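You operate a simulated robot arm through the tools that you are given. There is no shell and no other tool.

Carry out the task below with a simulated robot arm. There is one attempt and no reset: what you move stays moved.

## Task
Clear and wipe the table leaf, then fold it down.
Fine: teal bowl onto the steel plate, crumbs off with the yellow cloth, cloth back, wooden bar pushed in, leaf down, nothing dropped. What is to be rubbed or washed off counts as gone when no trace of it is left.

It is judged by the outcome, as a careful person would: the job done as asked, and still so three seconds after it is handed in. It fails if anything else is knocked over, pushed out of place, dropped, spilled or broken. Flat cloth is picked up by pressing the open fingertips on it (5 to 10 N) and closing them slowly along it; thin cloth reads only 2 to 8 mm in the jaws.

## Robot
A 5-joint arm with a two-finger parallel gripper, fixed in place. Base frame: the origin is on the floor under the middle of its stand, x ahead of it, y to its left, z up. Lengths are in m, angles in degrees, forces in N, time in s.
It reaches about 1.134 m from its shoulder. Its first joint turns from -149.0 to 149.0 degrees. Payload 1.57 kg.
Tool frame: the origin (TCP) lies between the finger pads and is the grasp point; the fingertips stand 0.03 m ahead of it; z points along the fingers, y is the line along which they close. Largest opening 0.11 m; finger width 0.024, thickness 0.012; the body of the gripper, 0.048 by 0.112 m, starts 0.078 m behind the TCP.
Orientation is told as [roll, pitch, yaw] about the base's x, y, z axes, in that order, counted from this pose: with the fingers straight down and closing along the base's y, the tool's x points along the base's -x, its y along +y and its z along -z.

## Interface
- The arm moves only by the tool step_arm. Its argument "deltas" is a list of rows, each an object (a shift or turn left out is 0, a gripper value left out holds the last) with "linear": the shift along the base's x, y, z in m, a list of three; "delta_rot": the turn, a rotation vector about the base's x, y, z in degrees, a list of three; "gripper": the gripper command, from -1 (fully open) to 1 (shut), values between in proportion. In form: [{"linear": [x, y, z], "delta_rot": [ax, ay, az], "gripper": gripper}, ...]. A call has 1 to 20 rows; each row is the pose to reach, as a shift and turn from the pose commanded when the call began. Rows are played at 5 a second. More than 0.05 m and 8.6 degrees between two rows, or a gripper value outside its range, and nothing of the call is played. Where a pose cannot be reached the arm comes as near as it can. A force on the tool above 60 N (or 10 N above the force at the start of the call, whichever is more), or a blocked arm, ends the call early, and 0.2 s more pass. Each finger travels about 0.153 m/s and halts on what it meets, pressing with about 43 N; the grip force reading is that of the motor and also rises with nothing between the fingers. The clock runs only during rows and for 0.2 s after the last one: add rows that repeat a pose to give the fingers time. It gives the time, the measured TCP pose, the force on the tool (base axes), the opening and the grip force at its end, in the units of the frame above (readings bear some noise), with the torque about the TCP (base axes, N m) and any sound that the robot's microphone picked up.
- Cameras (640 x 400 px; columns grow to the right, rows downward): "scene" is fixed at [0.0422, -0.6563, 1.3156]; the picture's right is [0.01, -1.00, 0.00], its down [-0.78, -0.01, -0.63] and it looks along [0.63, 0.00, -0.78] (base axes); focal length 232 px, centre (320, 200). "wrist" rides on the gripper at [0.07, 0.016, -0.141] in the tool frame; the picture's right is [-0.23, 0.97, 0.00], its down [-0.85, -0.20, -0.48] and it looks along [-0.47, -0.11, 0.88] (tool axes); focal length 222 px, centre (320, 200). There is no depth. A picture from a camera that has moved, and an enlarged one, comes with that camera's place and axes in the base frame and with its lens. The place of the scene camera against the robot may be out by one fixed shift of up to 0.012 m in any direction.
- get_image(camera): a new picture of that camera. It takes no simulated time.
- lift_body(by): slides the trunk up (or, below 0, down) by that many m; the arm rides with it, the base frame stays. It gives what a move gives, with no picture.
- enlarge(camera, box): a new picture of the part [left, top, right, bottom] of that camera's present view, enlarged. It takes no simulated time.
- job_done(): hands the job in; it is judged then, once.

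Places have to be worked out from the pictures, the camera data and where the tool is seen. Open the gripper and draw the arm clear of the work before you hand the job in, unless the task says otherwise.

The tools are called after "Call:" by a JSON object that holds its "method" and its "body". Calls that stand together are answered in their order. step_arm: Moves the arm, as the interface text tells. Its arguments: {"type":"object","properties":{"deltas":{"type":"array","items":{"type":"object","properties":{"linear":{"type":"array","items":{"type":"number"}},"delta_rot":{"type":"array","items":{"type":"number"}},"gripper":{"type":"number"}}}}},"required":["deltas"]} The other tools are called the same way: lift_body (by) moves the trunk up or down; get_image (camera) takes a picture; enlarge (camera, box) takes an enlarged picture of a part of a camera's view; job_done () hands the job in.

At the start:

```text
clock: 0.0
eef_pos: [0.4378, -0.4199, 1.0515]
tcp_rot: [0.0, 0.0, -0.1]
wrist_force: [-0.5, 0.8, -0.5]
ft_torque: [0.01, -0.01, 0.03]
gripper_width: 0.1101
grip_force: 0.0
trunk travel left (down, up): [-0.785, 0.185]
```

scene: 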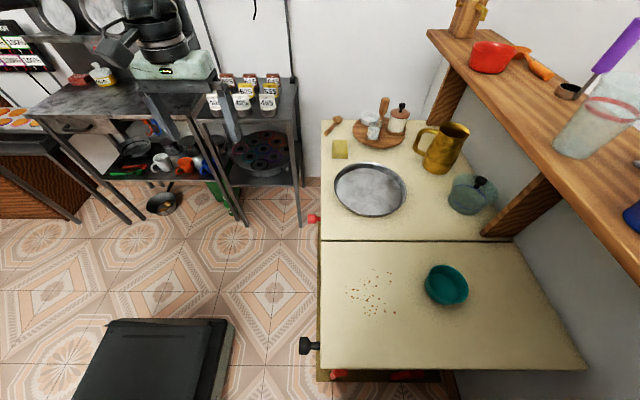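
wrist: 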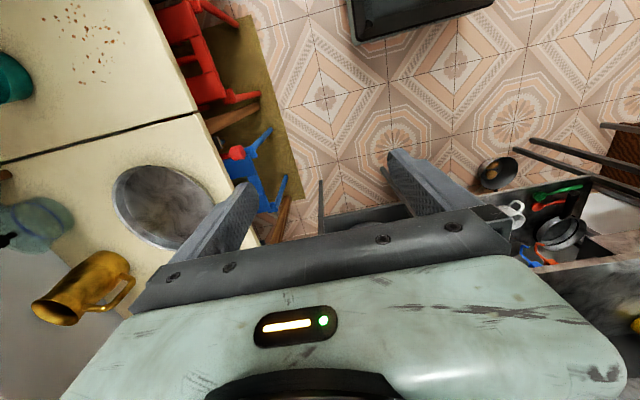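

I'll start by looking closer at the table, the leaf and the parts around it.

Call:
{"method": "enlarge", "body": {"camera": "scene", "box": [280, 220, 600, 400]}}

Call:
{"method": "enlarge", "body": {"camera": "scene", "box": [300, 80, 520, 250]}}

Call:
{"method": "enlarge", "body": {"camera": "wrist", "box": [0, 0, 320, 200]}}

```text
2.00 times, centred on (440, 310) of scene
camera zoom: at [0.0422, -0.6563, 1.3156], right [0.01, -1.0, 0.0], down [-0.78, -0.01, -0.63], along [0.63, 0.0, -0.78], focal length 464 px, centre (80, -20)
```

zoom: 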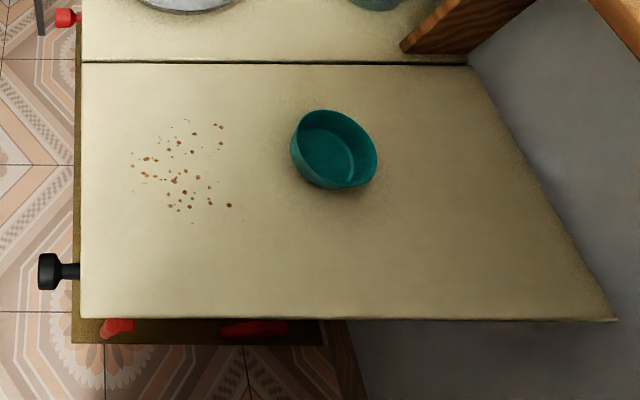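

```text
2.35 times, centred on (410, 165) of scene
camera zoom: at [0.0422, -0.6563, 1.3156], right [0.01, -1.0, 0.0], down [-0.78, -0.01, -0.63], along [0.63, 0.0, -0.78], focal length 546 px, centre (108, 282)
```

zoom: 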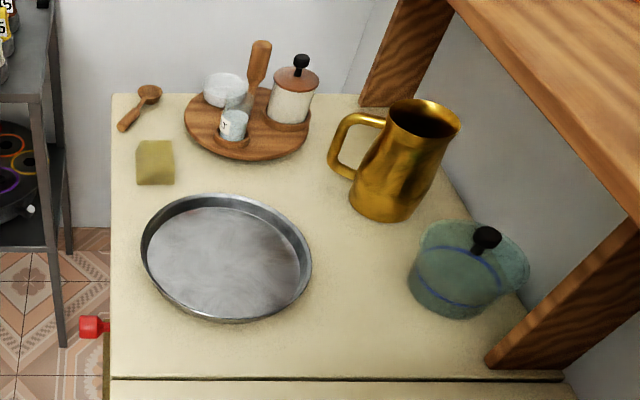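

```text
2.00 times, centred on (160, 100) of wrist
camera zoom: at [0.3685, -0.4022, 1.1942], right [0.23, 0.97, 0.0], down [0.85, -0.2, 0.48], along [0.47, -0.11, -0.88], focal length 444 px, centre (640, 400)
```

zoom: 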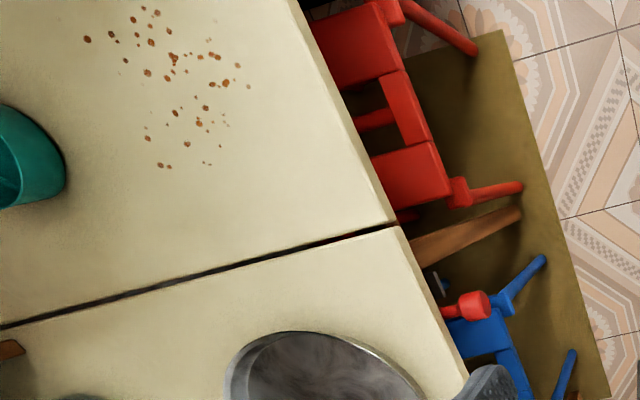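

Call:
{"method": "enlarge", "body": {"camera": "scene", "box": [310, 115, 390, 165]}}

Call:
{"method": "enlarge", "body": {"camera": "scene", "box": [290, 320, 450, 400]}}

Call:
{"method": "enlarge", "body": {"camera": "scene", "box": [400, 250, 500, 320]}}

```text
8.00 times, centred on (350, 140) of scene
camera zoom: at [0.0422, -0.6563, 1.3156], right [0.01, -1.0, 0.0], down [-0.78, -0.01, -0.63], along [0.63, 0.0, -0.78], focal length 1856 px, centre (80, 680)
```

zoom: 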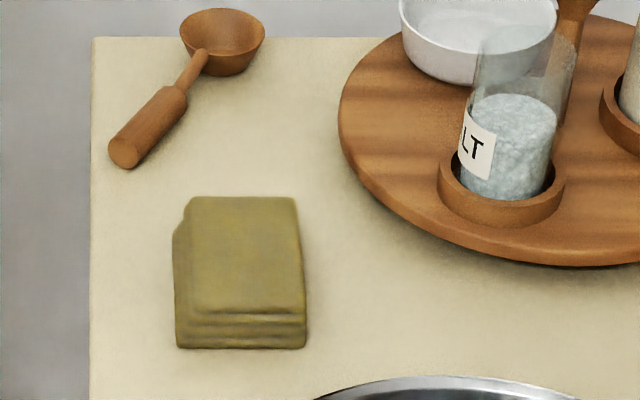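

```text
4.00 times, centred on (370, 360) of scene
camera zoom: at [0.0422, -0.6563, 1.3156], right [0.01, -1.0, 0.0], down [-0.78, -0.01, -0.63], along [0.63, 0.0, -0.78], focal length 928 px, centre (120, -440)
```

zoom: 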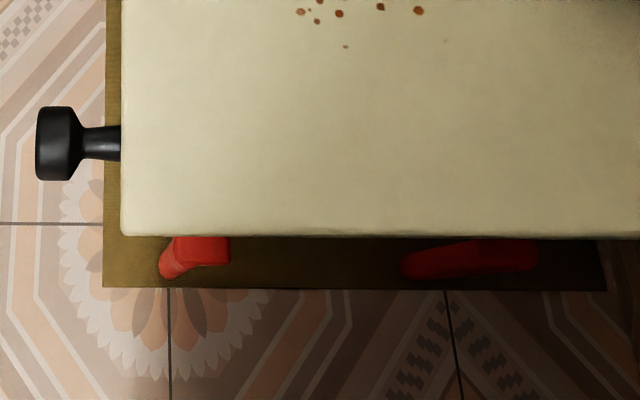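

```text
5.71 times, centred on (450, 285) of scene
camera zoom: at [0.0422, -0.6563, 1.3156], right [0.01, -1.0, 0.0], down [-0.78, -0.01, -0.63], along [0.63, 0.0, -0.78], focal length 1326 px, centre (-423, -286)
```

zoom: 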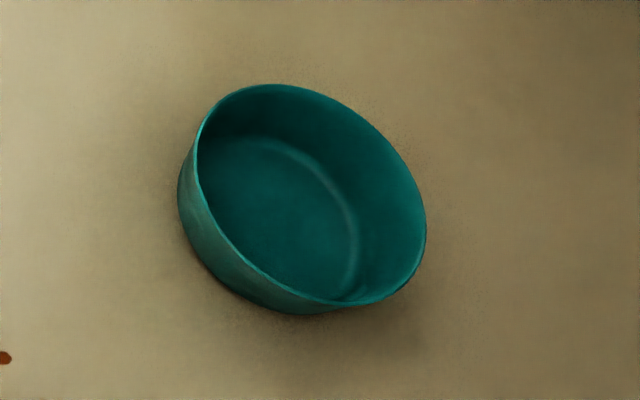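

The leaf is about 0.30 by 0.56 m, with its top near z≈0.71 and its hinge at x≈0.375. The bowl is near (0.24, -0.96) and the folded cloth near (0.78, -0.735). I'll move at height towards the bowl, turning the tool to the radial direction, to look closer and test the reach.

Call:
{"method": "step_arm", "body": {"deltas": [{"linear": [-0.02, -0.03, 0], "delta_rot": [0, 0, -7.5]}, {"linear": [-0.04, -0.06, 0], "delta_rot": [0, 0, -15]}, {"linear": [-0.06, -0.09, 0], "delta_rot": [0, 0, -22.5]}, {"linear": [-0.08, -0.12, 0], "delta_rot": [0, 0, -30]}, {"linear": [-0.1, -0.15, 0], "delta_rot": [0, 0, -37.5]}, {"linear": [-0.12, -0.18, 0], "delta_rot": [0, 0, -45]}, {"linear": [-0.14, -0.21, 0], "delta_rot": [0, 0, -52.5]}, {"linear": [-0.16, -0.24, 0], "delta_rot": [0, 0, -60]}, {"linear": [-0.18, -0.27, 0], "delta_rot": [0, 0, -67.5]}, {"linear": [-0.2, -0.3, 0], "delta_rot": [0, 0, -75]}, {"linear": [-0.2, -0.3, 0], "delta_rot": [0, 0, -75]}]}}

Call:
{"method": "get_image", "body": {"camera": "wrist"}}

Call:
{"method": "get_image", "body": {"camera": "scene"}}

```text
clock: 2.4
eef_pos: [0.2364, -0.7187, 1.0518]
tcp_rot: [0.0, 0.0, -75.1]
wrist_force: [-0.4, 0.3, 0.5]
ft_torque: [0.03, 0.01, -0.01]
gripper_width: 0.11
grip_force: 0.1
trunk travel left (down, up): [-0.785, 0.185]
```

```text
taken
camera wrist: at [0.2358, -0.6462, 1.1941], right [1.0, 0.03, 0.0], down [0.03, -0.88, 0.48], along [0.02, -0.48, -0.88], focal length 222 px, centre (320, 200)
```

wrist: 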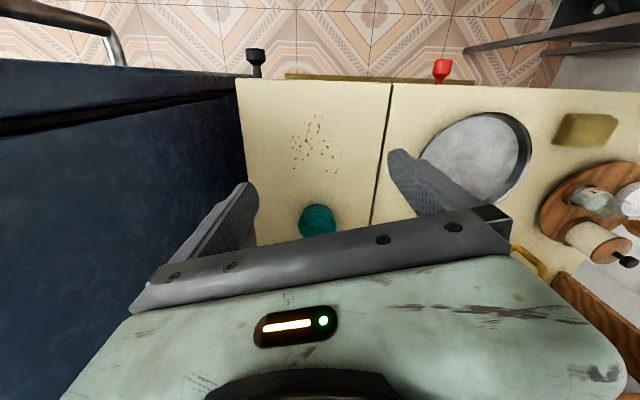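

```text
taken
```

scene: 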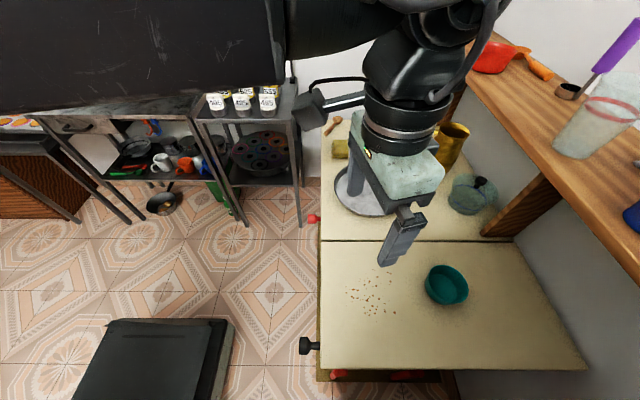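

The wrist view shows a tall dark-blue body (a fridge or cabinet) on the -x side of the leaf. I'll back off and turn the camera towards it to find out where its face stands before working close to it.

Call:
{"method": "step_arm", "body": {"deltas": [{"linear": [0.02, 0.04, 0], "delta_rot": [0, 0, -7.5]}, {"linear": [0.04, 0.08, 0], "delta_rot": [0, 0, -15]}, {"linear": [0.06, 0.12, 0], "delta_rot": [0, 0, -22.5]}, {"linear": [0.08, 0.16, 0], "delta_rot": [0, 0, -30]}, {"linear": [0.1, 0.2, 0], "delta_rot": [0, 0, -37.5]}, {"linear": [0.12, 0.23, 0], "delta_rot": [0, 0, -45]}, {"linear": [0.12, 0.23, 0], "delta_rot": [0, 0, -45]}]}}

Call:
{"method": "get_image", "body": {"camera": "wrist"}}

```text
clock: 4.0
eef_pos: [0.3583, -0.4883, 1.0532]
tcp_rot: [0.1, 0.0, -120.1]
wrist_force: [-0.1, -0.1, -0.4]
ft_torque: [-0.02, 0.01, 0.02]
gripper_width: 0.11
grip_force: 0.0
trunk travel left (down, up): [-0.785, 0.185]
```

```text
taken
camera wrist: at [0.4093, -0.4356, 1.1942], right [0.73, -0.68, 0.0], down [-0.6, -0.64, 0.48], along [-0.33, -0.35, -0.88], focal length 222 px, centre (320, 200)
```

wrist: 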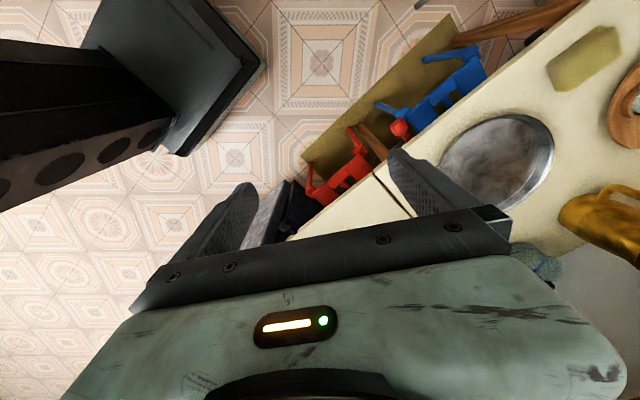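

Call:
{"method": "enlarge", "body": {"camera": "wrist", "box": [200, 120, 420, 260]}}

```text
2.86 times, centred on (310, 190) of wrist
camera zoom: at [0.4093, -0.4356, 1.1942], right [0.73, -0.68, 0.0], down [-0.6, -0.64, 0.48], along [-0.33, -0.35, -0.88], focal length 635 px, centre (349, 229)
```

zoom: 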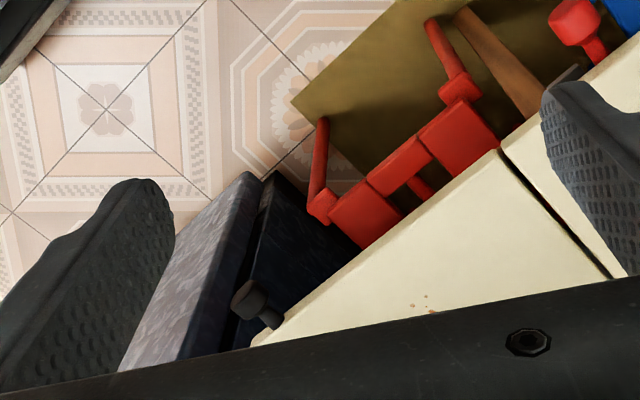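

The fridge face stands at about x≈-0.08, which leaves room for the arm. Next I'll look at the underside of the leaf: turn the tool radially, lower the trunk beside the table, then tilt the gripper to look under it.

Call:
{"method": "step_arm", "body": {"deltas": [{"linear": [-0.02, 0.02, 0], "delta_rot": [0, 0, 8]}, {"linear": [-0.04, 0.04, 0], "delta_rot": [0, 0, 16]}, {"linear": [-0.06, 0.06, 0], "delta_rot": [0, 0, 24]}, {"linear": [-0.08, 0.08, 0], "delta_rot": [0, 0, 32]}, {"linear": [-0.1, 0.1, 0], "delta_rot": [0, 0, 40]}, {"linear": [-0.1, 0.1, 0], "delta_rot": [0, 0, 48]}, {"linear": [-0.1, 0.1, 0], "delta_rot": [0, 0, 56]}, {"linear": [-0.1, 0.1, 0], "delta_rot": [0, 0, 64]}, {"linear": [-0.1, 0.1, 0], "delta_rot": [0, 0, 64]}]}}

Call:
{"method": "lift_body", "body": {"by": -0.4}}

Call:
{"method": "get_image", "body": {"camera": "scene"}}

```text
clock: 6.0
eef_pos: [0.298, -0.462, 1.0521]
tcp_rot: [0.0, 0.1, -55.9]
wrist_force: [0.0, 0.8, -0.1]
ft_torque: [0.03, -0.01, 0.02]
gripper_width: 0.1099
grip_force: 0.1
out of reach, approached as far as the arm can: row 3, 4, 5, 6, 7, 8, 9
trunk travel left (down, up): [-0.785, 0.185]
```

```text
clock: 9.8
eef_pos: [0.2964, -0.4624, 0.6524]
tcp_rot: [-0.1, 0.1, -56.1]
wrist_force: [0.0, 0.2, -0.2]
ft_torque: [0.02, 0.04, -0.01]
gripper_width: 0.1101
grip_force: 0.0
trunk travel left (down, up): [-0.385, 0.585]
```

```text
taken
```

scene: 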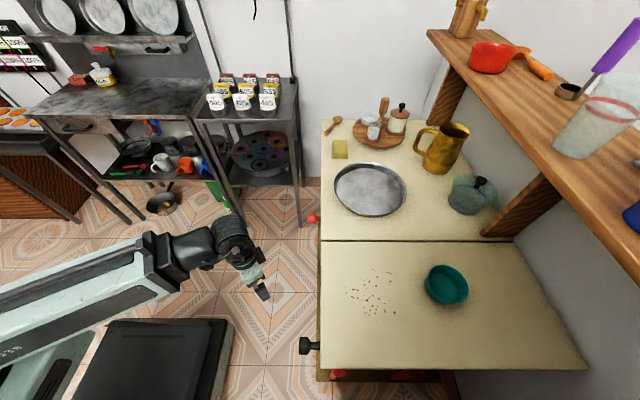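

Call:
{"method": "step_arm", "body": {"deltas": [{"linear": [0, 0, -0.01], "delta_rot": [-6.886, -4.418, 0]}, {"linear": [0, 0, -0.02], "delta_rot": [-13.77, -8.836, 0]}, {"linear": [0, 0, -0.03], "delta_rot": [-20.66, -13.25, 0]}, {"linear": [0, 0, -0.04], "delta_rot": [-27.54, -17.67, 0]}, {"linear": [0, 0, -0.05], "delta_rot": [-34.43, -22.09, 0]}, {"linear": [0, 0, -0.06], "delta_rot": [-41.32, -26.51, 0]}, {"linear": [0, 0, -0.07], "delta_rot": [-48.2, -30.93, 0]}, {"linear": [0, 0, -0.08], "delta_rot": [-55.09, -35.34, 0]}, {"linear": [0, 0, -0.09], "delta_rot": [-61.97, -39.76, 0]}, {"linear": [0, 0, -0.1], "delta_rot": [-68.86, -44.18, 0]}, {"linear": [0, 0, -0.1], "delta_rot": [-68.86, -44.18, 0]}]}}

Call:
{"method": "get_image", "body": {"camera": "wrist"}}

Call:
{"method": "get_image", "body": {"camera": "scene"}}

```text
clock: 11.2
eef_pos: [0.3691, -0.6032, 0.715]
tcp_rot: [0.2, -42.8, -57.0]
wrist_force: [-1.7, 3.9, -12.6]
ft_torque: [0.59, -0.59, -0.24]
gripper_width: 0.1101
grip_force: 0.0
out of reach, approached as far as the arm can: row 1, 2, 3, 4, 5, 6
trunk travel left (down, up): [-0.385, 0.585]
stopped in row 6: the force on the tool passed its limit at 102 N (the readings are from after the stop); the commanded pose is now the measured one
```

```text
taken
camera wrist: at [0.303, -0.4704, 0.7721], right [0.91, 0.39, 0.16], down [0.0, -0.37, 0.93], along [0.42, -0.84, -0.33], focal length 222 px, centre (320, 200)
```

wrist: 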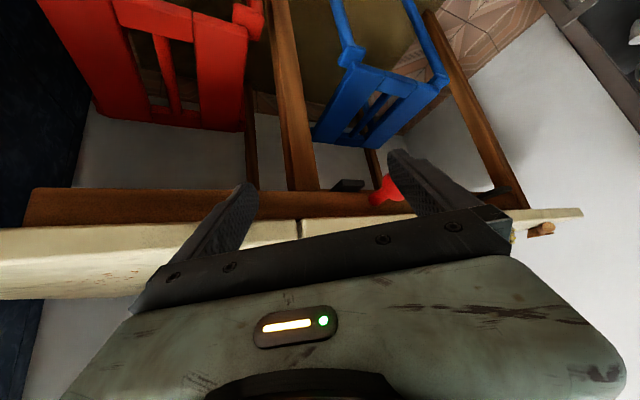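

```text
taken
```

scene: 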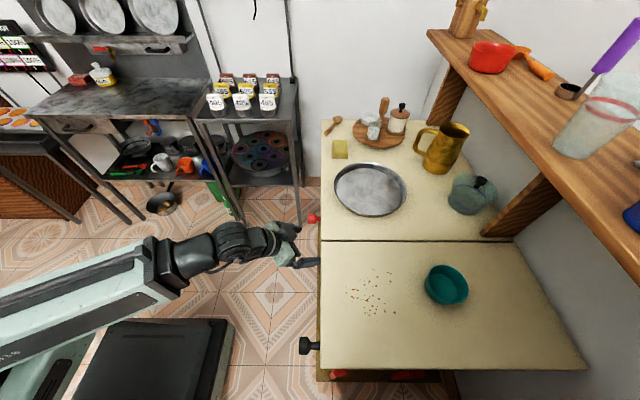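

The arm could not hold that tilt at such a short radius, so it slid outward and its tips touched the table edge. Nothing on the table looks moved. I'll enlarge the wrist view, which is upside down, before moving away.

Call:
{"method": "enlarge", "body": {"camera": "wrist", "box": [0, 80, 320, 300]}}

Call:
{"method": "enlarge", "body": {"camera": "wrist", "box": [230, 100, 600, 260]}}

Call:
{"method": "enlarge", "body": {"camera": "scene", "box": [220, 190, 400, 300]}}

```text
1.82 times, centred on (160, 190) of wrist
camera zoom: at [0.303, -0.4704, 0.7721], right [0.91, 0.39, 0.16], down [0.0, -0.37, 0.93], along [0.42, -0.84, -0.33], focal length 404 px, centre (611, 218)
```

zoom: 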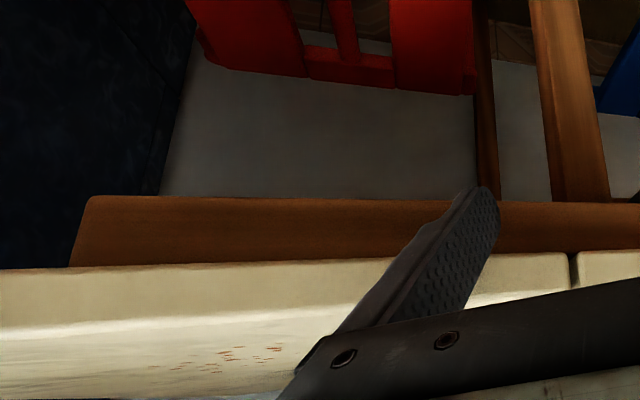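

```text
1.73 times, centred on (415, 180) of wrist
camera zoom: at [0.303, -0.4704, 0.7721], right [0.91, 0.39, 0.16], down [0.0, -0.37, 0.93], along [0.42, -0.84, -0.33], focal length 384 px, centre (156, 235)
```

zoom: 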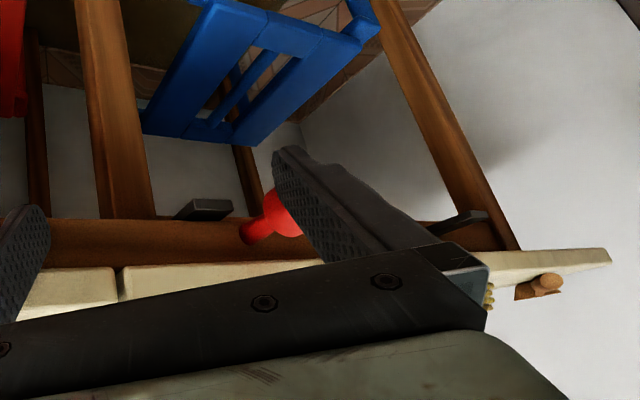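

```text
3.56 times, centred on (310, 245) of scene
camera zoom: at [0.0422, -0.6563, 1.3156], right [0.01, -1.0, 0.0], down [-0.78, -0.01, -0.63], along [0.63, 0.0, -0.78], focal length 825 px, centre (356, 40)
```

zoom: 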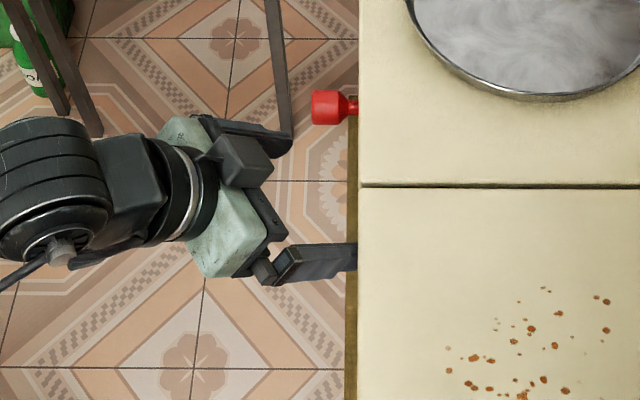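

Seen from the side, a wooden bar runs along x under the leaf's left part. A red knob stands further back at x≈0.48 and a black one at x≈0.12. I'll draw back from the table edge by reversing the motion, then raise the trunk so the shoulder sits higher.

Call:
{"method": "step_arm", "body": {"deltas": [{"linear": [-0.012, 0.024, -0.01], "delta_rot": [5.7, 3.7, 0]}, {"linear": [-0.024, 0.047, -0.02], "delta_rot": [11.4, 7.4, 0]}, {"linear": [-0.036, 0.07, -0.03], "delta_rot": [17.1, 11.1, 0]}, {"linear": [-0.048, 0.094, -0.04], "delta_rot": [22.8, 14.8, 0]}, {"linear": [-0.06, 0.117, -0.05], "delta_rot": [28.5, 18.5, 0]}, {"linear": [-0.073, 0.141, -0.05], "delta_rot": [34.4, 22.1, 0]}, {"linear": [-0.073, 0.141, -0.05], "delta_rot": [34.4, 22.1, 0]}]}}

Call:
{"method": "lift_body", "body": {"by": 0.35}}

```text
clock: 12.8
eef_pos: [0.2997, -0.4692, 0.6532]
tcp_rot: [0.3, -1.8, -57.0]
wrist_force: [-0.2, 0.0, 0.1]
ft_torque: [-0.02, -0.01, -0.01]
gripper_width: 0.1097
grip_force: 0.1
out of reach, approached as far as the arm can: row 1, 2, 3, 4, 5, 6, 7
trunk travel left (down, up): [-0.385, 0.585]
```

```text
clock: 16.2
eef_pos: [0.2986, -0.4701, 1.0028]
tcp_rot: [0.3, -1.9, -57.0]
wrist_force: [-0.5, 1.2, -0.5]
ft_torque: [0.0, 0.01, -0.02]
gripper_width: 0.1101
grip_force: 0.1
trunk travel left (down, up): [-0.735, 0.235]
```

With the trunk up again, I'll lower the tool straight down beside the table to see whether the arm can work closer in from a higher shoulder.

Call:
{"method": "step_arm", "body": {"deltas": [{"linear": [0, 0, -0.045]}, {"linear": [0, 0, -0.09]}, {"linear": [0, 0, -0.135]}, {"linear": [0, 0, -0.18]}, {"linear": [0, 0, -0.225]}, {"linear": [0, 0, -0.27]}, {"linear": [-0.02, 0.02, -0.3]}, {"linear": [-0.04, 0.04, -0.3]}, {"linear": [-0.06, 0.06, -0.3]}, {"linear": [-0.06, 0.06, -0.3]}]}}

Call:
{"method": "get_image", "body": {"camera": "wrist"}}

Call:
{"method": "get_image", "body": {"camera": "scene"}}

```text
clock: 18.4
eef_pos: [0.2975, -0.4691, 1.0029]
tcp_rot: [0.3, -1.9, -57.0]
wrist_force: [-0.8, -0.1, -0.9]
ft_torque: [-0.03, -0.04, 0.0]
gripper_width: 0.1101
grip_force: 0.0
out of reach, approached as far as the arm can: row 1, 2, 3, 4, 5, 6, 7, 8, 9, 10
trunk travel left (down, up): [-0.735, 0.235]
```

```text
taken
camera wrist: at [0.2725, -0.3978, 1.1421], right [0.94, 0.34, 0.01], down [0.29, -0.81, 0.51], along [0.18, -0.47, -0.86], focal length 222 px, centre (320, 200)
```

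wrist: 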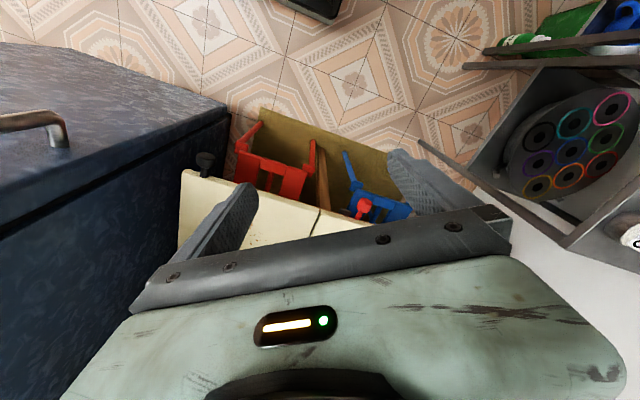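

```text
taken
```

scene: 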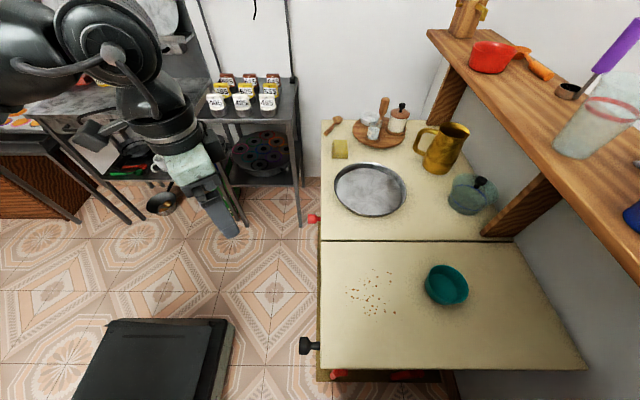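

Lowering that way is not reachable, so the arm cannot come closer than about 0.55 m radius. I'll swing round to stand over the black knob and look at it from nearer, and lower the trunk a little.

Call:
{"method": "step_arm", "body": {"deltas": [{"linear": [-0.02, -0.04, 0], "delta_rot": [0.5, 1, -3]}, {"linear": [-0.05, -0.06, 0], "delta_rot": [0.5, 1, -6]}, {"linear": [-0.08, -0.08, 0], "delta_rot": [0.5, 1, -10]}, {"linear": [-0.11, -0.09, 0], "delta_rot": [0.5, 1, -14]}, {"linear": [-0.14, -0.09, 0], "delta_rot": [0.5, 1, -17]}, {"linear": [-0.14, -0.09, 0], "delta_rot": [0.5, 1, -17]}]}}

Call:
{"method": "lift_body", "body": {"by": -0.17}}

Call:
{"method": "get_image", "body": {"camera": "wrist"}}

Call:
{"method": "get_image", "body": {"camera": "scene"}}

```text
clock: 19.8
eef_pos: [0.1578, -0.5644, 1.0025]
tcp_rot: [-0.3, -1.0, -74.0]
wrist_force: [0.3, -0.4, 0.1]
ft_torque: [0.0, -0.01, -0.02]
gripper_width: 0.11
grip_force: 0.0
trunk travel left (down, up): [-0.735, 0.235]
```

```text
clock: 21.7
eef_pos: [0.1579, -0.5638, 0.8325]
tcp_rot: [-0.3, -1.0, -74.0]
wrist_force: [0.5, 0.5, 0.1]
ft_torque: [0.01, 0.01, 0.0]
gripper_width: 0.1099
grip_force: 0.0
trunk travel left (down, up): [-0.565, 0.405]
```

```text
taken
camera wrist: at [0.1558, -0.4895, 0.9729], right [1.0, 0.05, 0.0], down [0.04, -0.87, 0.49], along [0.02, -0.49, -0.87], focal length 222 px, centre (320, 200)
```

wrist: 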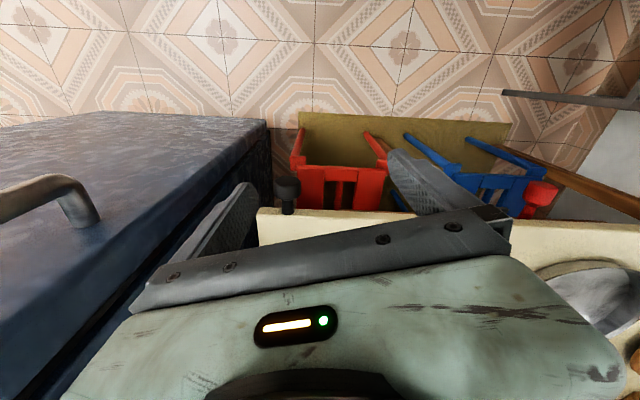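

```text
taken
```

scene: 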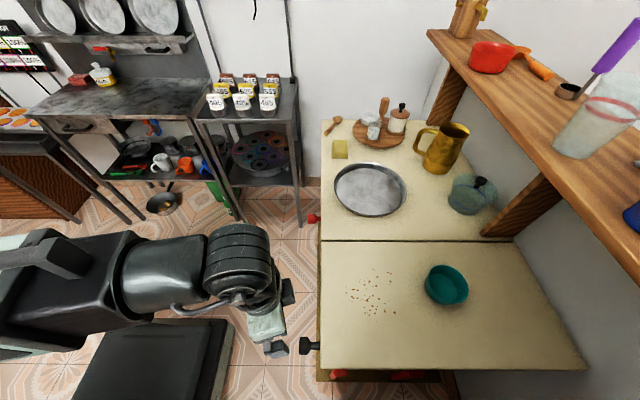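

By triangulation, the black knob at about (0.116, -0.626, 0.70) sits on the leaf's own edge as its handle, and the red knob at about (0.478, -0.634, 0.66) is the grip of the wooden bar. I'll do the bowl first, so I raise the trunk a bit and move out over it to test the reach.

Call:
{"method": "lift_body", "body": {"by": 0.1}}

Call:
{"method": "step_arm", "body": {"deltas": [{"linear": [0.01, -0.04, 0]}, {"linear": [0.02, -0.08, 0]}, {"linear": [0.03, -0.12, 0]}, {"linear": [0.04, -0.16, 0]}, {"linear": [0.05, -0.2, 0]}, {"linear": [0.06, -0.24, 0]}, {"linear": [0.06, -0.24, 0]}]}}

Call:
{"method": "get_image", "body": {"camera": "wrist"}}

Call:
{"method": "get_image", "body": {"camera": "scene"}}

```text
clock: 23.1
eef_pos: [0.1577, -0.5656, 0.933]
tcp_rot: [-0.4, -1.0, -74.0]
wrist_force: [-0.2, -1.2, 0.4]
ft_torque: [0.02, -0.04, 0.03]
gripper_width: 0.1099
grip_force: 0.0
trunk travel left (down, up): [-0.665, 0.305]
```

```text
clock: 24.6
eef_pos: [0.2173, -0.8055, 0.9313]
tcp_rot: [-0.5, -1.1, -74.0]
wrist_force: [0.1, -0.2, -0.6]
ft_torque: [0.02, -0.01, 0.01]
gripper_width: 0.1101
grip_force: 0.1
trunk travel left (down, up): [-0.665, 0.305]
```

```text
taken
camera wrist: at [0.2159, -0.7299, 1.0727], right [1.0, 0.05, 0.0], down [0.04, -0.87, 0.49], along [0.02, -0.49, -0.87], focal length 222 px, centre (320, 200)
```

wrist: 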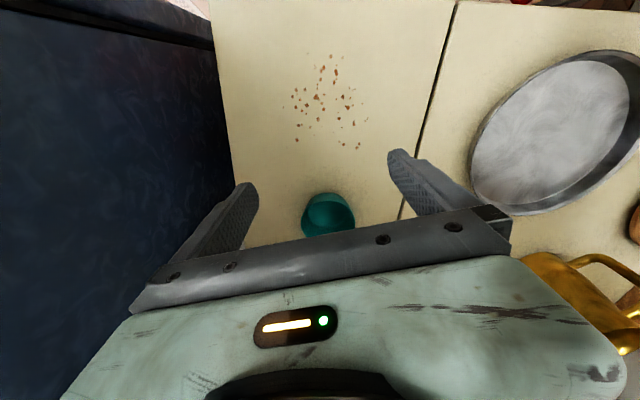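

```text
taken
```

scene: 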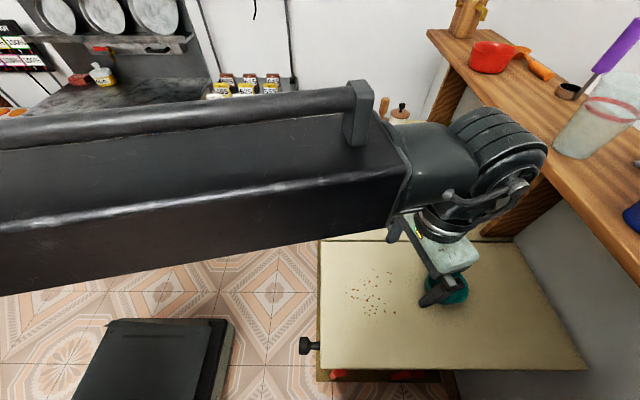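

The wrist view puts the bowl's near rim at about (0.235, -0.885), with its centre near (0.24, -0.93) and a diameter of about 0.09, so it fits between the open fingers. I'll move outward over it and see how much of the vertical posture the arm keeps.

Call:
{"method": "step_arm", "body": {"deltas": [{"linear": [0.006, -0.03, 0]}, {"linear": [0.012, -0.06, 0]}, {"linear": [0.018, -0.09, 0]}, {"linear": [0.02, -0.11, 0]}, {"linear": [0.02, -0.11, 0]}]}}

Call:
{"method": "get_image", "body": {"camera": "wrist"}}

Call:
{"method": "get_image", "body": {"camera": "scene"}}

```text
clock: 25.9
eef_pos: [0.2334, -0.8824, 0.932]
tcp_rot: [-0.4, -1.2, -74.0]
wrist_force: [-0.5, 0.8, -0.1]
ft_torque: [-0.01, 0.01, -0.02]
gripper_width: 0.11
grip_force: 0.0
out of reach, approached as far as the arm can: row 3, 4, 5
trunk travel left (down, up): [-0.665, 0.305]
```

```text
taken
camera wrist: at [0.2314, -0.8063, 1.0727], right [1.0, 0.05, 0.0], down [0.04, -0.87, 0.5], along [0.02, -0.5, -0.87], focal length 222 px, centre (320, 200)
```

wrist: 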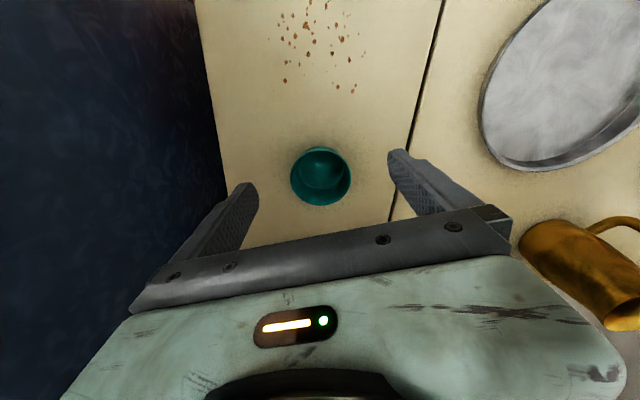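

```text
taken
```

scene: 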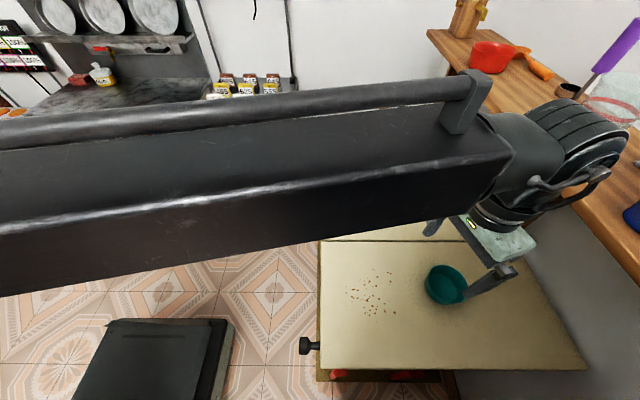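

Vertical reach ends near 0.91 m radius, so I'll tilt the fingers outward by about 25° in the radial plane and come over the bowl centre at about (0.2375, -0.943), still well above the rim.

Call:
{"method": "step_arm", "body": {"deltas": [{"linear": [0.001, -0.015, -0.01], "delta_rot": [-6.5, -1.6, 0]}, {"linear": [0.002, -0.03, -0.02], "delta_rot": [-13, -3.2, 0]}, {"linear": [0.003, -0.045, -0.03], "delta_rot": [-19, -4.8, 0]}, {"linear": [0.004, -0.06, -0.04], "delta_rot": [-24.2, -6.1, 0]}, {"linear": [0.004, -0.06, -0.05], "delta_rot": [-24.2, -6.1, 0]}, {"linear": [0.004, -0.06, -0.05], "delta_rot": [-24.2, -6.1, 0]}]}}

Call:
{"method": "get_image", "body": {"camera": "wrist"}}

Call:
{"method": "get_image", "body": {"camera": "scene"}}

```text
clock: 27.2
eef_pos: [0.2374, -0.94, 0.9568]
tcp_rot: [-1.1, -26.0, -73.8]
wrist_force: [0.2, 0.2, 0.8]
ft_torque: [-0.01, 0.0, 0.0]
gripper_width: 0.1099
grip_force: 0.1
out of reach, approached as far as the arm can: row 1, 2, 3, 4, 5, 6
trunk travel left (down, up): [-0.665, 0.305]
```

```text
taken
camera wrist: at [0.2223, -0.8145, 1.0531], right [0.99, 0.07, 0.08], down [-0.03, -0.59, 0.81], along [0.1, -0.81, -0.58], focal length 222 px, centre (320, 200)
```

wrist: 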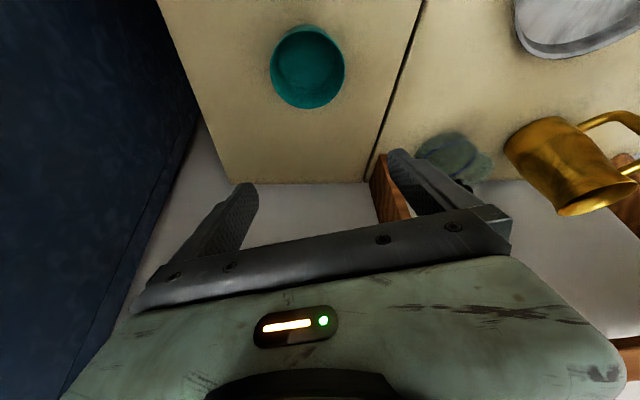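

```text
taken
```

scene: 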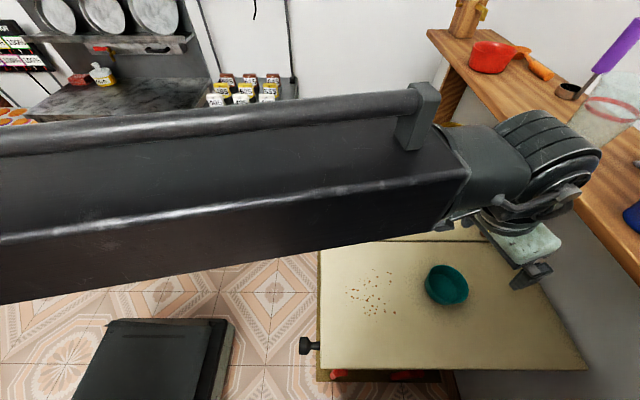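

The readings make the arm clear: wrist height follows only the trunk, the arm itself extends radially, and the wrist pivot lies about 0.235 m behind the TCP. Vertical moves therefore go through the trunk. The TCP is centred over the bowl at (0.239, -0.943) within a few mm, so I'll lower by 0.13 and look again.

Call:
{"method": "lift_body", "body": {"by": -0.13}}

Call:
{"method": "get_image", "body": {"camera": "wrist"}}

Call:
{"method": "get_image", "body": {"camera": "scene"}}

```text
clock: 28.8
eef_pos: [0.2375, -0.9411, 0.8273]
tcp_rot: [-1.2, -25.9, -73.9]
wrist_force: [0.5, -0.4, -0.5]
ft_torque: [0.01, 0.0, -0.02]
gripper_width: 0.1102
grip_force: 0.0
trunk travel left (down, up): [-0.535, 0.435]
```

```text
taken
camera wrist: at [0.2224, -0.8144, 0.9232], right [0.99, 0.07, 0.08], down [-0.03, -0.59, 0.81], along [0.1, -0.81, -0.58], focal length 222 px, centre (320, 200)
```

wrist: 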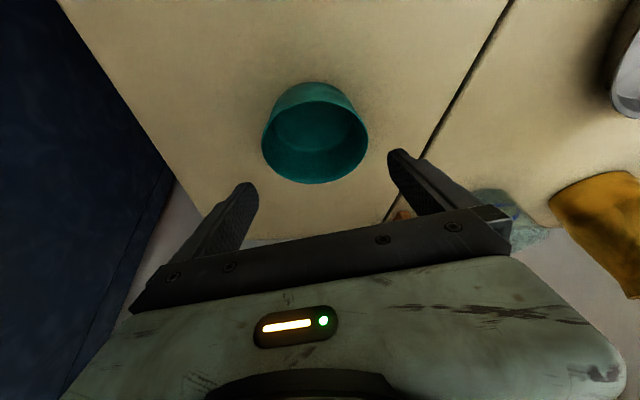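

```text
taken
```

scene: 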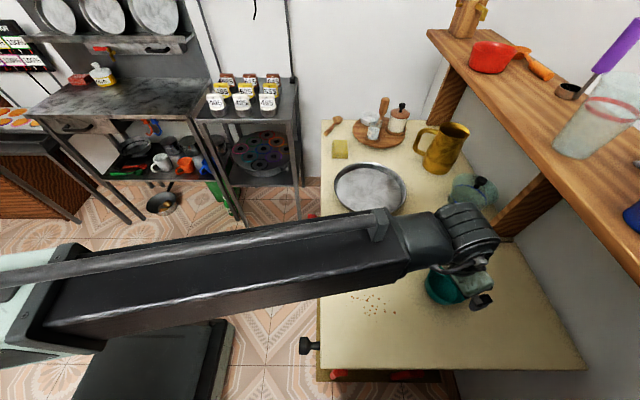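

The bowl sits centred between the fingers, with its rim at about z≈0.78. I'll lower another 0.05 so the fingers straddle the bowl below the rim, then check before closing.

Call:
{"method": "lift_body", "body": {"by": -0.052}}

Call:
{"method": "get_image", "body": {"camera": "wrist"}}

Call:
{"method": "enlarge", "body": {"camera": "scene", "box": [390, 230, 530, 330]}}

```text
clock: 29.8
eef_pos: [0.2366, -0.941, 0.7743]
tcp_rot: [-1.1, -25.9, -73.8]
wrist_force: [-0.4, 0.4, -0.3]
ft_torque: [0.04, 0.03, 0.01]
gripper_width: 0.1099
grip_force: 0.1
trunk travel left (down, up): [-0.483, 0.487]
```

```text
taken
camera wrist: at [0.2224, -0.8143, 0.8711], right [0.99, 0.07, 0.08], down [-0.03, -0.59, 0.81], along [0.1, -0.81, -0.58], focal length 222 px, centre (320, 200)
```

wrist: 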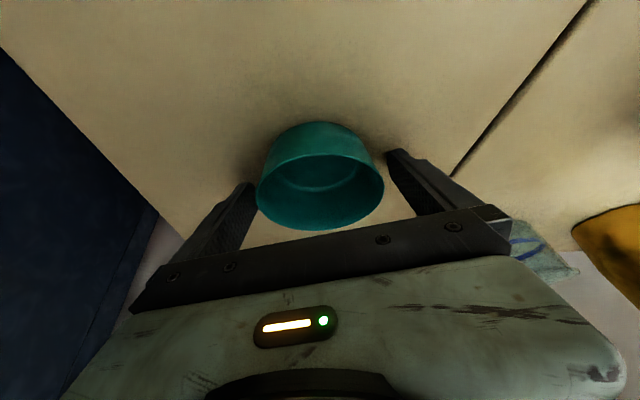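

```text
4.00 times, centred on (460, 280) of scene
camera zoom: at [0.0422, -0.6563, 1.3156], right [0.01, -1.0, 0.0], down [-0.78, -0.01, -0.63], along [0.63, 0.0, -0.78], focal length 928 px, centre (-240, -120)
```

zoom: 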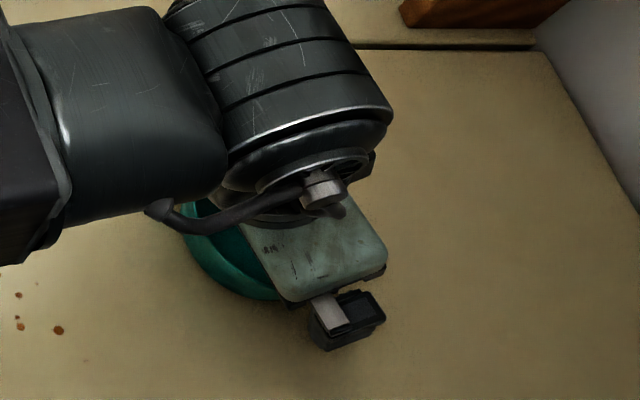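

The bowl spans x≈0.1935–0.2875 with its rim near z≈0.77, and the tips hang about 2.5 cm below the rim on either side. I'll shift about 4 mm to centre, then close gradually.

Call:
{"method": "step_arm", "body": {"deltas": [{"linear": [0.004, 0.0, 0], "gripper": -1}, {"linear": [0.004, 0.0, 0], "gripper": -0.85}, {"linear": [0.004, 0.0, 0], "gripper": -0.75}, {"linear": [0.004, 0.0, 0], "gripper": -0.65}, {"linear": [0.004, 0.0, 0], "gripper": -0.5}, {"linear": [0.004, 0.0, 0], "gripper": -0.3}, {"linear": [0.004, 0.0, 0], "gripper": -0.3}, {"linear": [0.004, 0.0, 0], "gripper": -0.3}]}}

Call:
{"method": "get_image", "body": {"camera": "wrist"}}

```text
clock: 31.6
eef_pos: [0.2414, -0.9413, 0.7739]
tcp_rot: [-1.1, -25.9, -73.8]
wrist_force: [0.5, -0.1, 0.9]
ft_torque: [0.03, 0.08, -0.03]
gripper_width: 0.0847
grip_force: 43.2
trunk travel left (down, up): [-0.483, 0.487]
```

```text
taken
camera wrist: at [0.2263, -0.8144, 0.8712], right [0.99, 0.07, 0.08], down [-0.03, -0.59, 0.81], along [0.1, -0.81, -0.58], focal length 222 px, centre (320, 200)
```

wrist: 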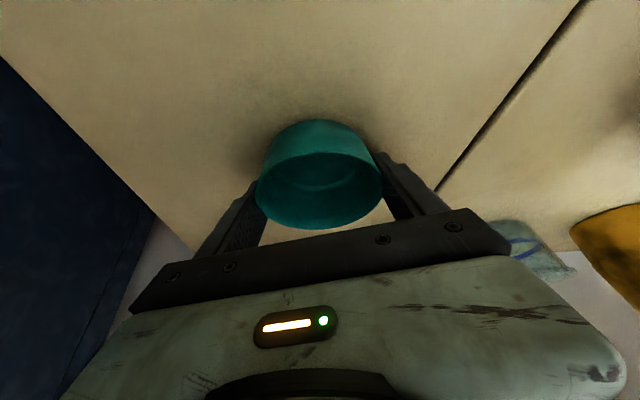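

The grip holds at 0.085 m with 43 N. I'll lift a little and check that the bowl comes up level.

Call:
{"method": "lift_body", "body": {"by": 0.03}}

Call:
{"method": "get_image", "body": {"camera": "wrist"}}

Call:
{"method": "enlarge", "body": {"camera": "scene", "box": [390, 230, 530, 330]}}

```text
clock: 32.3
eef_pos: [0.2416, -0.9395, 0.8042]
tcp_rot: [-1.1, -26.0, -73.7]
wrist_force: [-0.4, -0.4, -1.4]
ft_torque: [0.02, -0.02, -0.03]
gripper_width: 0.0843
grip_force: 42.8
trunk travel left (down, up): [-0.513, 0.457]
```

```text
taken
camera wrist: at [0.2264, -0.8146, 0.9011], right [0.99, 0.07, 0.08], down [-0.03, -0.59, 0.81], along [0.1, -0.81, -0.58], focal length 222 px, centre (320, 200)
```

wrist: 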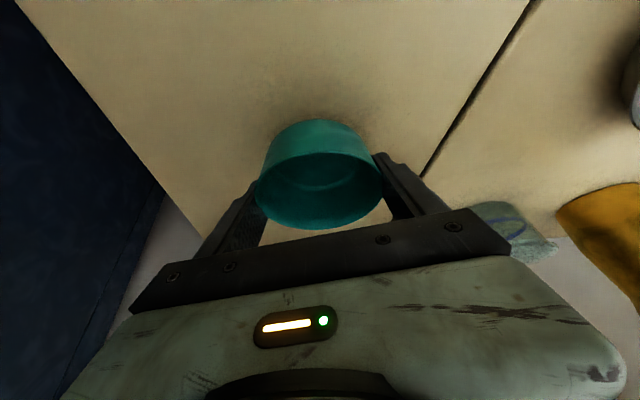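

```text
4.00 times, centred on (460, 280) of scene
camera zoom: at [0.0422, -0.6563, 1.3156], right [0.01, -1.0, 0.0], down [-0.78, -0.01, -0.63], along [0.63, 0.0, -0.78], focal length 928 px, centre (-240, -120)
```

zoom: 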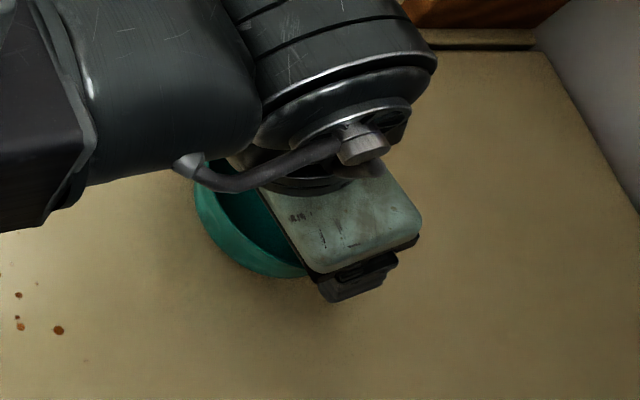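

The bowl is held. I'll lift it clear of the plate rim and carry it to the steel plate (centre about (0.57, -0.81)), turning with the arm's azimuth.

Call:
{"method": "lift_body", "body": {"by": 0.07}}

Call:
{"method": "step_arm", "body": {"deltas": [{"linear": [0.024, 0.006, 0], "delta_rot": [0, 0, 1.5]}, {"linear": [0.05, 0.014, 0], "delta_rot": [0, 0, 3]}, {"linear": [0.075, 0.023, 0], "delta_rot": [0, 0, 4.6]}, {"linear": [0.1, 0.032, 0], "delta_rot": [0, 0, 6.2]}, {"linear": [0.125, 0.041, 0], "delta_rot": [0, 0, 7.8]}, {"linear": [0.15, 0.051, 0], "delta_rot": [0, 0, 9.3]}, {"linear": [0.175, 0.062, 0], "delta_rot": [0, 0, 10.9]}, {"linear": [0.2, 0.073, 0], "delta_rot": [0, 0, 12.5]}, {"linear": [0.225, 0.084, 0], "delta_rot": [0, 0, 14]}, {"linear": [0.25, 0.095, 0], "delta_rot": [0, 0, 15.6]}, {"linear": [0.275, 0.106, 0], "delta_rot": [0, 0, 17.2]}, {"linear": [0.3, 0.117, 0], "delta_rot": [0, 0, 18.8]}, {"linear": [0.32, 0.126, 0], "delta_rot": [0, 0, 20.4]}, {"linear": [0.32, 0.126, 0], "delta_rot": [0, 0, 20.4]}]}}

Call:
{"method": "get_image", "body": {"camera": "wrist"}}

Call:
{"method": "get_image", "body": {"camera": "scene"}}

```text
clock: 33.4
eef_pos: [0.2413, -0.9411, 0.8751]
tcp_rot: [-1.2, -25.9, -73.8]
wrist_force: [0.3, -0.1, -0.1]
ft_torque: [-0.02, 0.01, 0.01]
gripper_width: 0.0843
grip_force: 43.1
trunk travel left (down, up): [-0.583, 0.387]
```

```text
clock: 36.4
eef_pos: [0.5616, -0.8138, 0.8746]
tcp_rot: [-1.2, -26.0, -53.4]
wrist_force: [0.3, 0.2, -1.0]
ft_torque: [0.04, -0.02, -0.01]
gripper_width: 0.0833
grip_force: 43.5
trunk travel left (down, up): [-0.583, 0.387]
```

```text
taken
camera wrist: at [0.5042, -0.7023, 0.971], right [0.91, 0.41, 0.08], down [0.18, -0.56, 0.81], along [0.38, -0.72, -0.58], focal length 222 px, centre (320, 200)
```

wrist: 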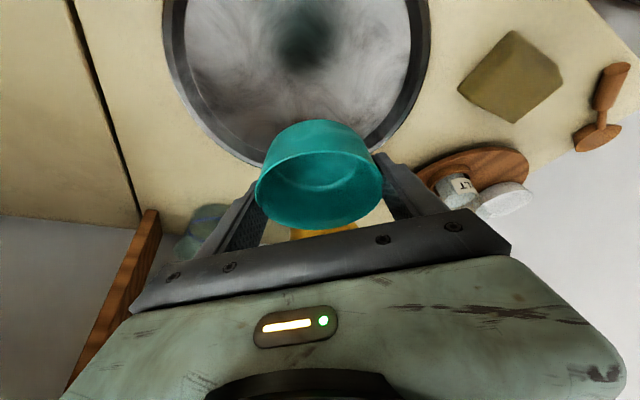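

```text
taken
```

scene: 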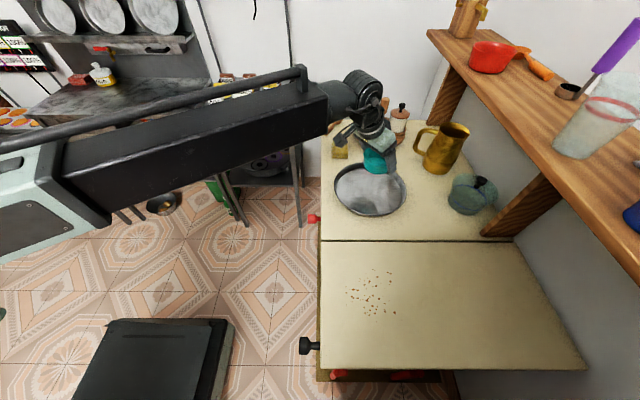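

The plate is under the bowl. The bowl's drop point is a little towards the far side, so I'll draw inward by about 2 cm to be more central and then lower most of the way.

Call:
{"method": "step_arm", "body": {"deltas": [{"linear": [-0.006, 0.008, 0]}, {"linear": [-0.0115, 0.0165, 0]}, {"linear": [-0.0115, 0.0165, 0]}]}}

Call:
{"method": "lift_body", "body": {"by": -0.075}}

Call:
{"method": "get_image", "body": {"camera": "wrist"}}

Call:
{"method": "enlarge", "body": {"camera": "scene", "box": [310, 100, 470, 240]}}

```text
clock: 37.2
eef_pos: [0.5498, -0.7979, 0.8744]
tcp_rot: [-1.2, -25.9, -53.3]
wrist_force: [-1.0, 0.0, -0.5]
ft_torque: [-0.03, 0.02, -0.02]
gripper_width: 0.0833
grip_force: 42.3
trunk travel left (down, up): [-0.583, 0.387]
```

```text
clock: 38.3
eef_pos: [0.5504, -0.7993, 0.7996]
tcp_rot: [-1.2, -25.9, -53.4]
wrist_force: [1.2, 0.7, -1.1]
ft_torque: [0.01, 0.04, 0.03]
gripper_width: 0.0834
grip_force: 42.8
trunk travel left (down, up): [-0.508, 0.462]
```

```text
taken
camera wrist: at [0.4922, -0.6859, 0.8961], right [0.91, 0.41, 0.08], down [0.18, -0.56, 0.81], along [0.38, -0.72, -0.58], focal length 222 px, centre (320, 200)
```

wrist: 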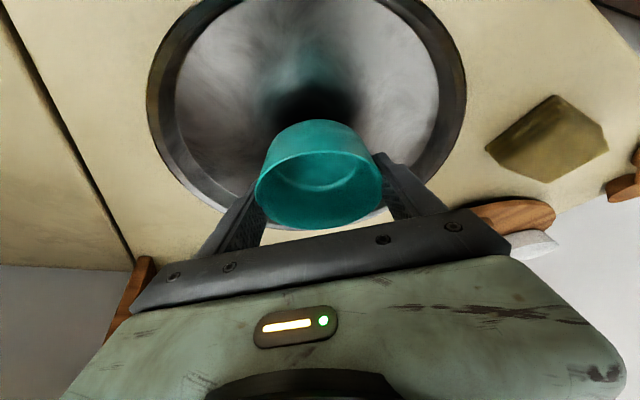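

```text
2.86 times, centred on (390, 170) of scene
camera zoom: at [0.0422, -0.6563, 1.3156], right [0.01, -1.0, 0.0], down [-0.78, -0.01, -0.63], along [0.63, 0.0, -0.78], focal length 663 px, centre (120, 286)
```

zoom: 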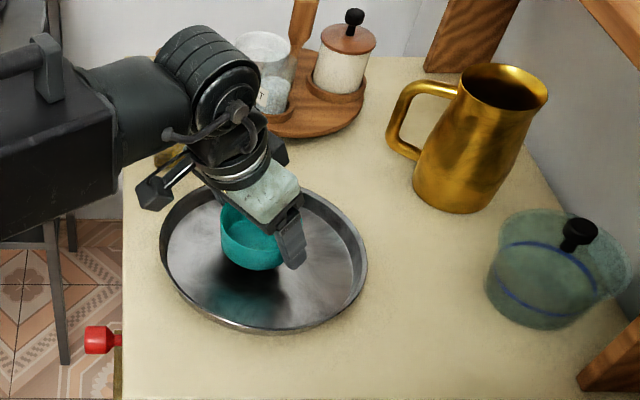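

The bowl hangs just over the plate, roughly central. I'll lower in small steps and watch the vertical force.

Call:
{"method": "lift_body", "body": {"by": -0.015}}

Call:
{"method": "lift_body", "body": {"by": -0.004}}

```text
clock: 38.9
eef_pos: [0.5504, -0.7983, 0.7837]
tcp_rot: [-1.2, -25.9, -53.4]
wrist_force: [-0.3, 0.0, -1.4]
ft_torque: [0.01, 0.01, 0.03]
gripper_width: 0.0833
grip_force: 43.1
trunk travel left (down, up): [-0.493, 0.477]
```

```text
clock: 39.5
eef_pos: [0.5503, -0.798, 0.7795]
tcp_rot: [-1.2, -26.0, -53.4]
wrist_force: [0.4, 0.7, 0.1]
ft_torque: [0.01, -0.01, 0.0]
gripper_width: 0.0832
grip_force: 43.4
trunk travel left (down, up): [-0.489, 0.481]
```

Call:
{"method": "lift_body", "body": {"by": -0.002}}

Call:
{"method": "lift_body", "body": {"by": -0.002}}

Call:
{"method": "get_image", "body": {"camera": "wrist"}}

```text
clock: 40.0
eef_pos: [0.5494, -0.7984, 0.7791]
tcp_rot: [-1.3, -26.0, -53.3]
wrist_force: [2.4, -1.2, 13.5]
ft_torque: [-0.11, 0.29, 0.0]
gripper_width: 0.083
grip_force: 43.3
trunk travel left (down, up): [-0.487, 0.483]
```

```text
clock: 40.5
eef_pos: [0.5492, -0.7974, 0.7795]
tcp_rot: [-1.2, -26.1, -53.5]
wrist_force: [3.6, -0.9, 26.7]
ft_torque: [0.22, 0.08, -0.15]
gripper_width: 0.0825
grip_force: 43.2
trunk travel left (down, up): [-0.485, 0.485]
```

```text
taken
camera wrist: at [0.4917, -0.6844, 0.8753], right [0.91, 0.41, 0.08], down [0.18, -0.56, 0.81], along [0.38, -0.72, -0.58], focal length 222 px, centre (320, 200)
```

wrist: 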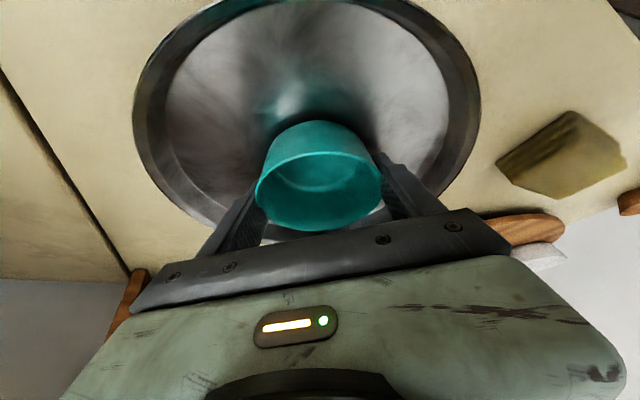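

Contact came at TCP z≈0.779. I'll relieve the pressure by 3 mm and open the fingers slowly.

Call:
{"method": "lift_body", "body": {"by": 0.003}}

Call:
{"method": "step_arm", "body": {"deltas": [{"gripper": -0.48}, {"gripper": -0.54}, {"gripper": -0.6}, {"gripper": -0.7}, {"gripper": -0.85}, {"gripper": -1}, {"gripper": -1}, {"gripper": -1}]}}

Call:
{"method": "get_image", "body": {"camera": "wrist"}}

```text
clock: 41.0
eef_pos: [0.5498, -0.7989, 0.7783]
tcp_rot: [-1.3, -25.8, -53.4]
wrist_force: [0.7, 1.3, 2.2]
ft_torque: [0.0, 0.0, 0.02]
gripper_width: 0.0825
grip_force: 42.8
trunk travel left (down, up): [-0.488, 0.482]
```

```text
clock: 42.8
eef_pos: [0.5488, -0.7983, 0.7794]
tcp_rot: [-1.2, -25.9, -53.5]
wrist_force: [0.1, 0.1, -0.8]
ft_torque: [0.0, 0.03, 0.01]
gripper_width: 0.1099
grip_force: 0.1
trunk travel left (down, up): [-0.488, 0.482]
```

```text
taken
camera wrist: at [0.4922, -0.6859, 0.8761], right [0.91, 0.41, 0.08], down [0.18, -0.56, 0.81], along [0.38, -0.72, -0.58], focal length 222 px, centre (320, 200)
```

wrist: 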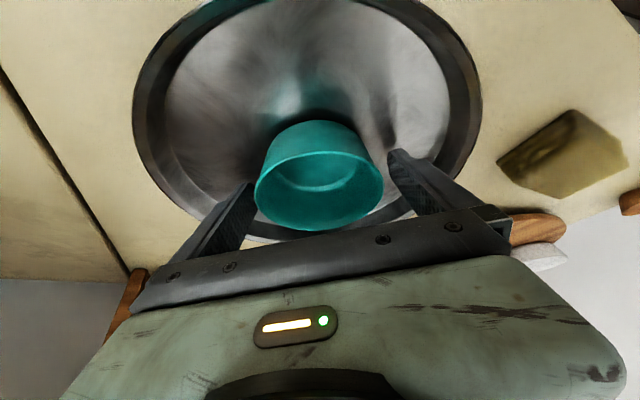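

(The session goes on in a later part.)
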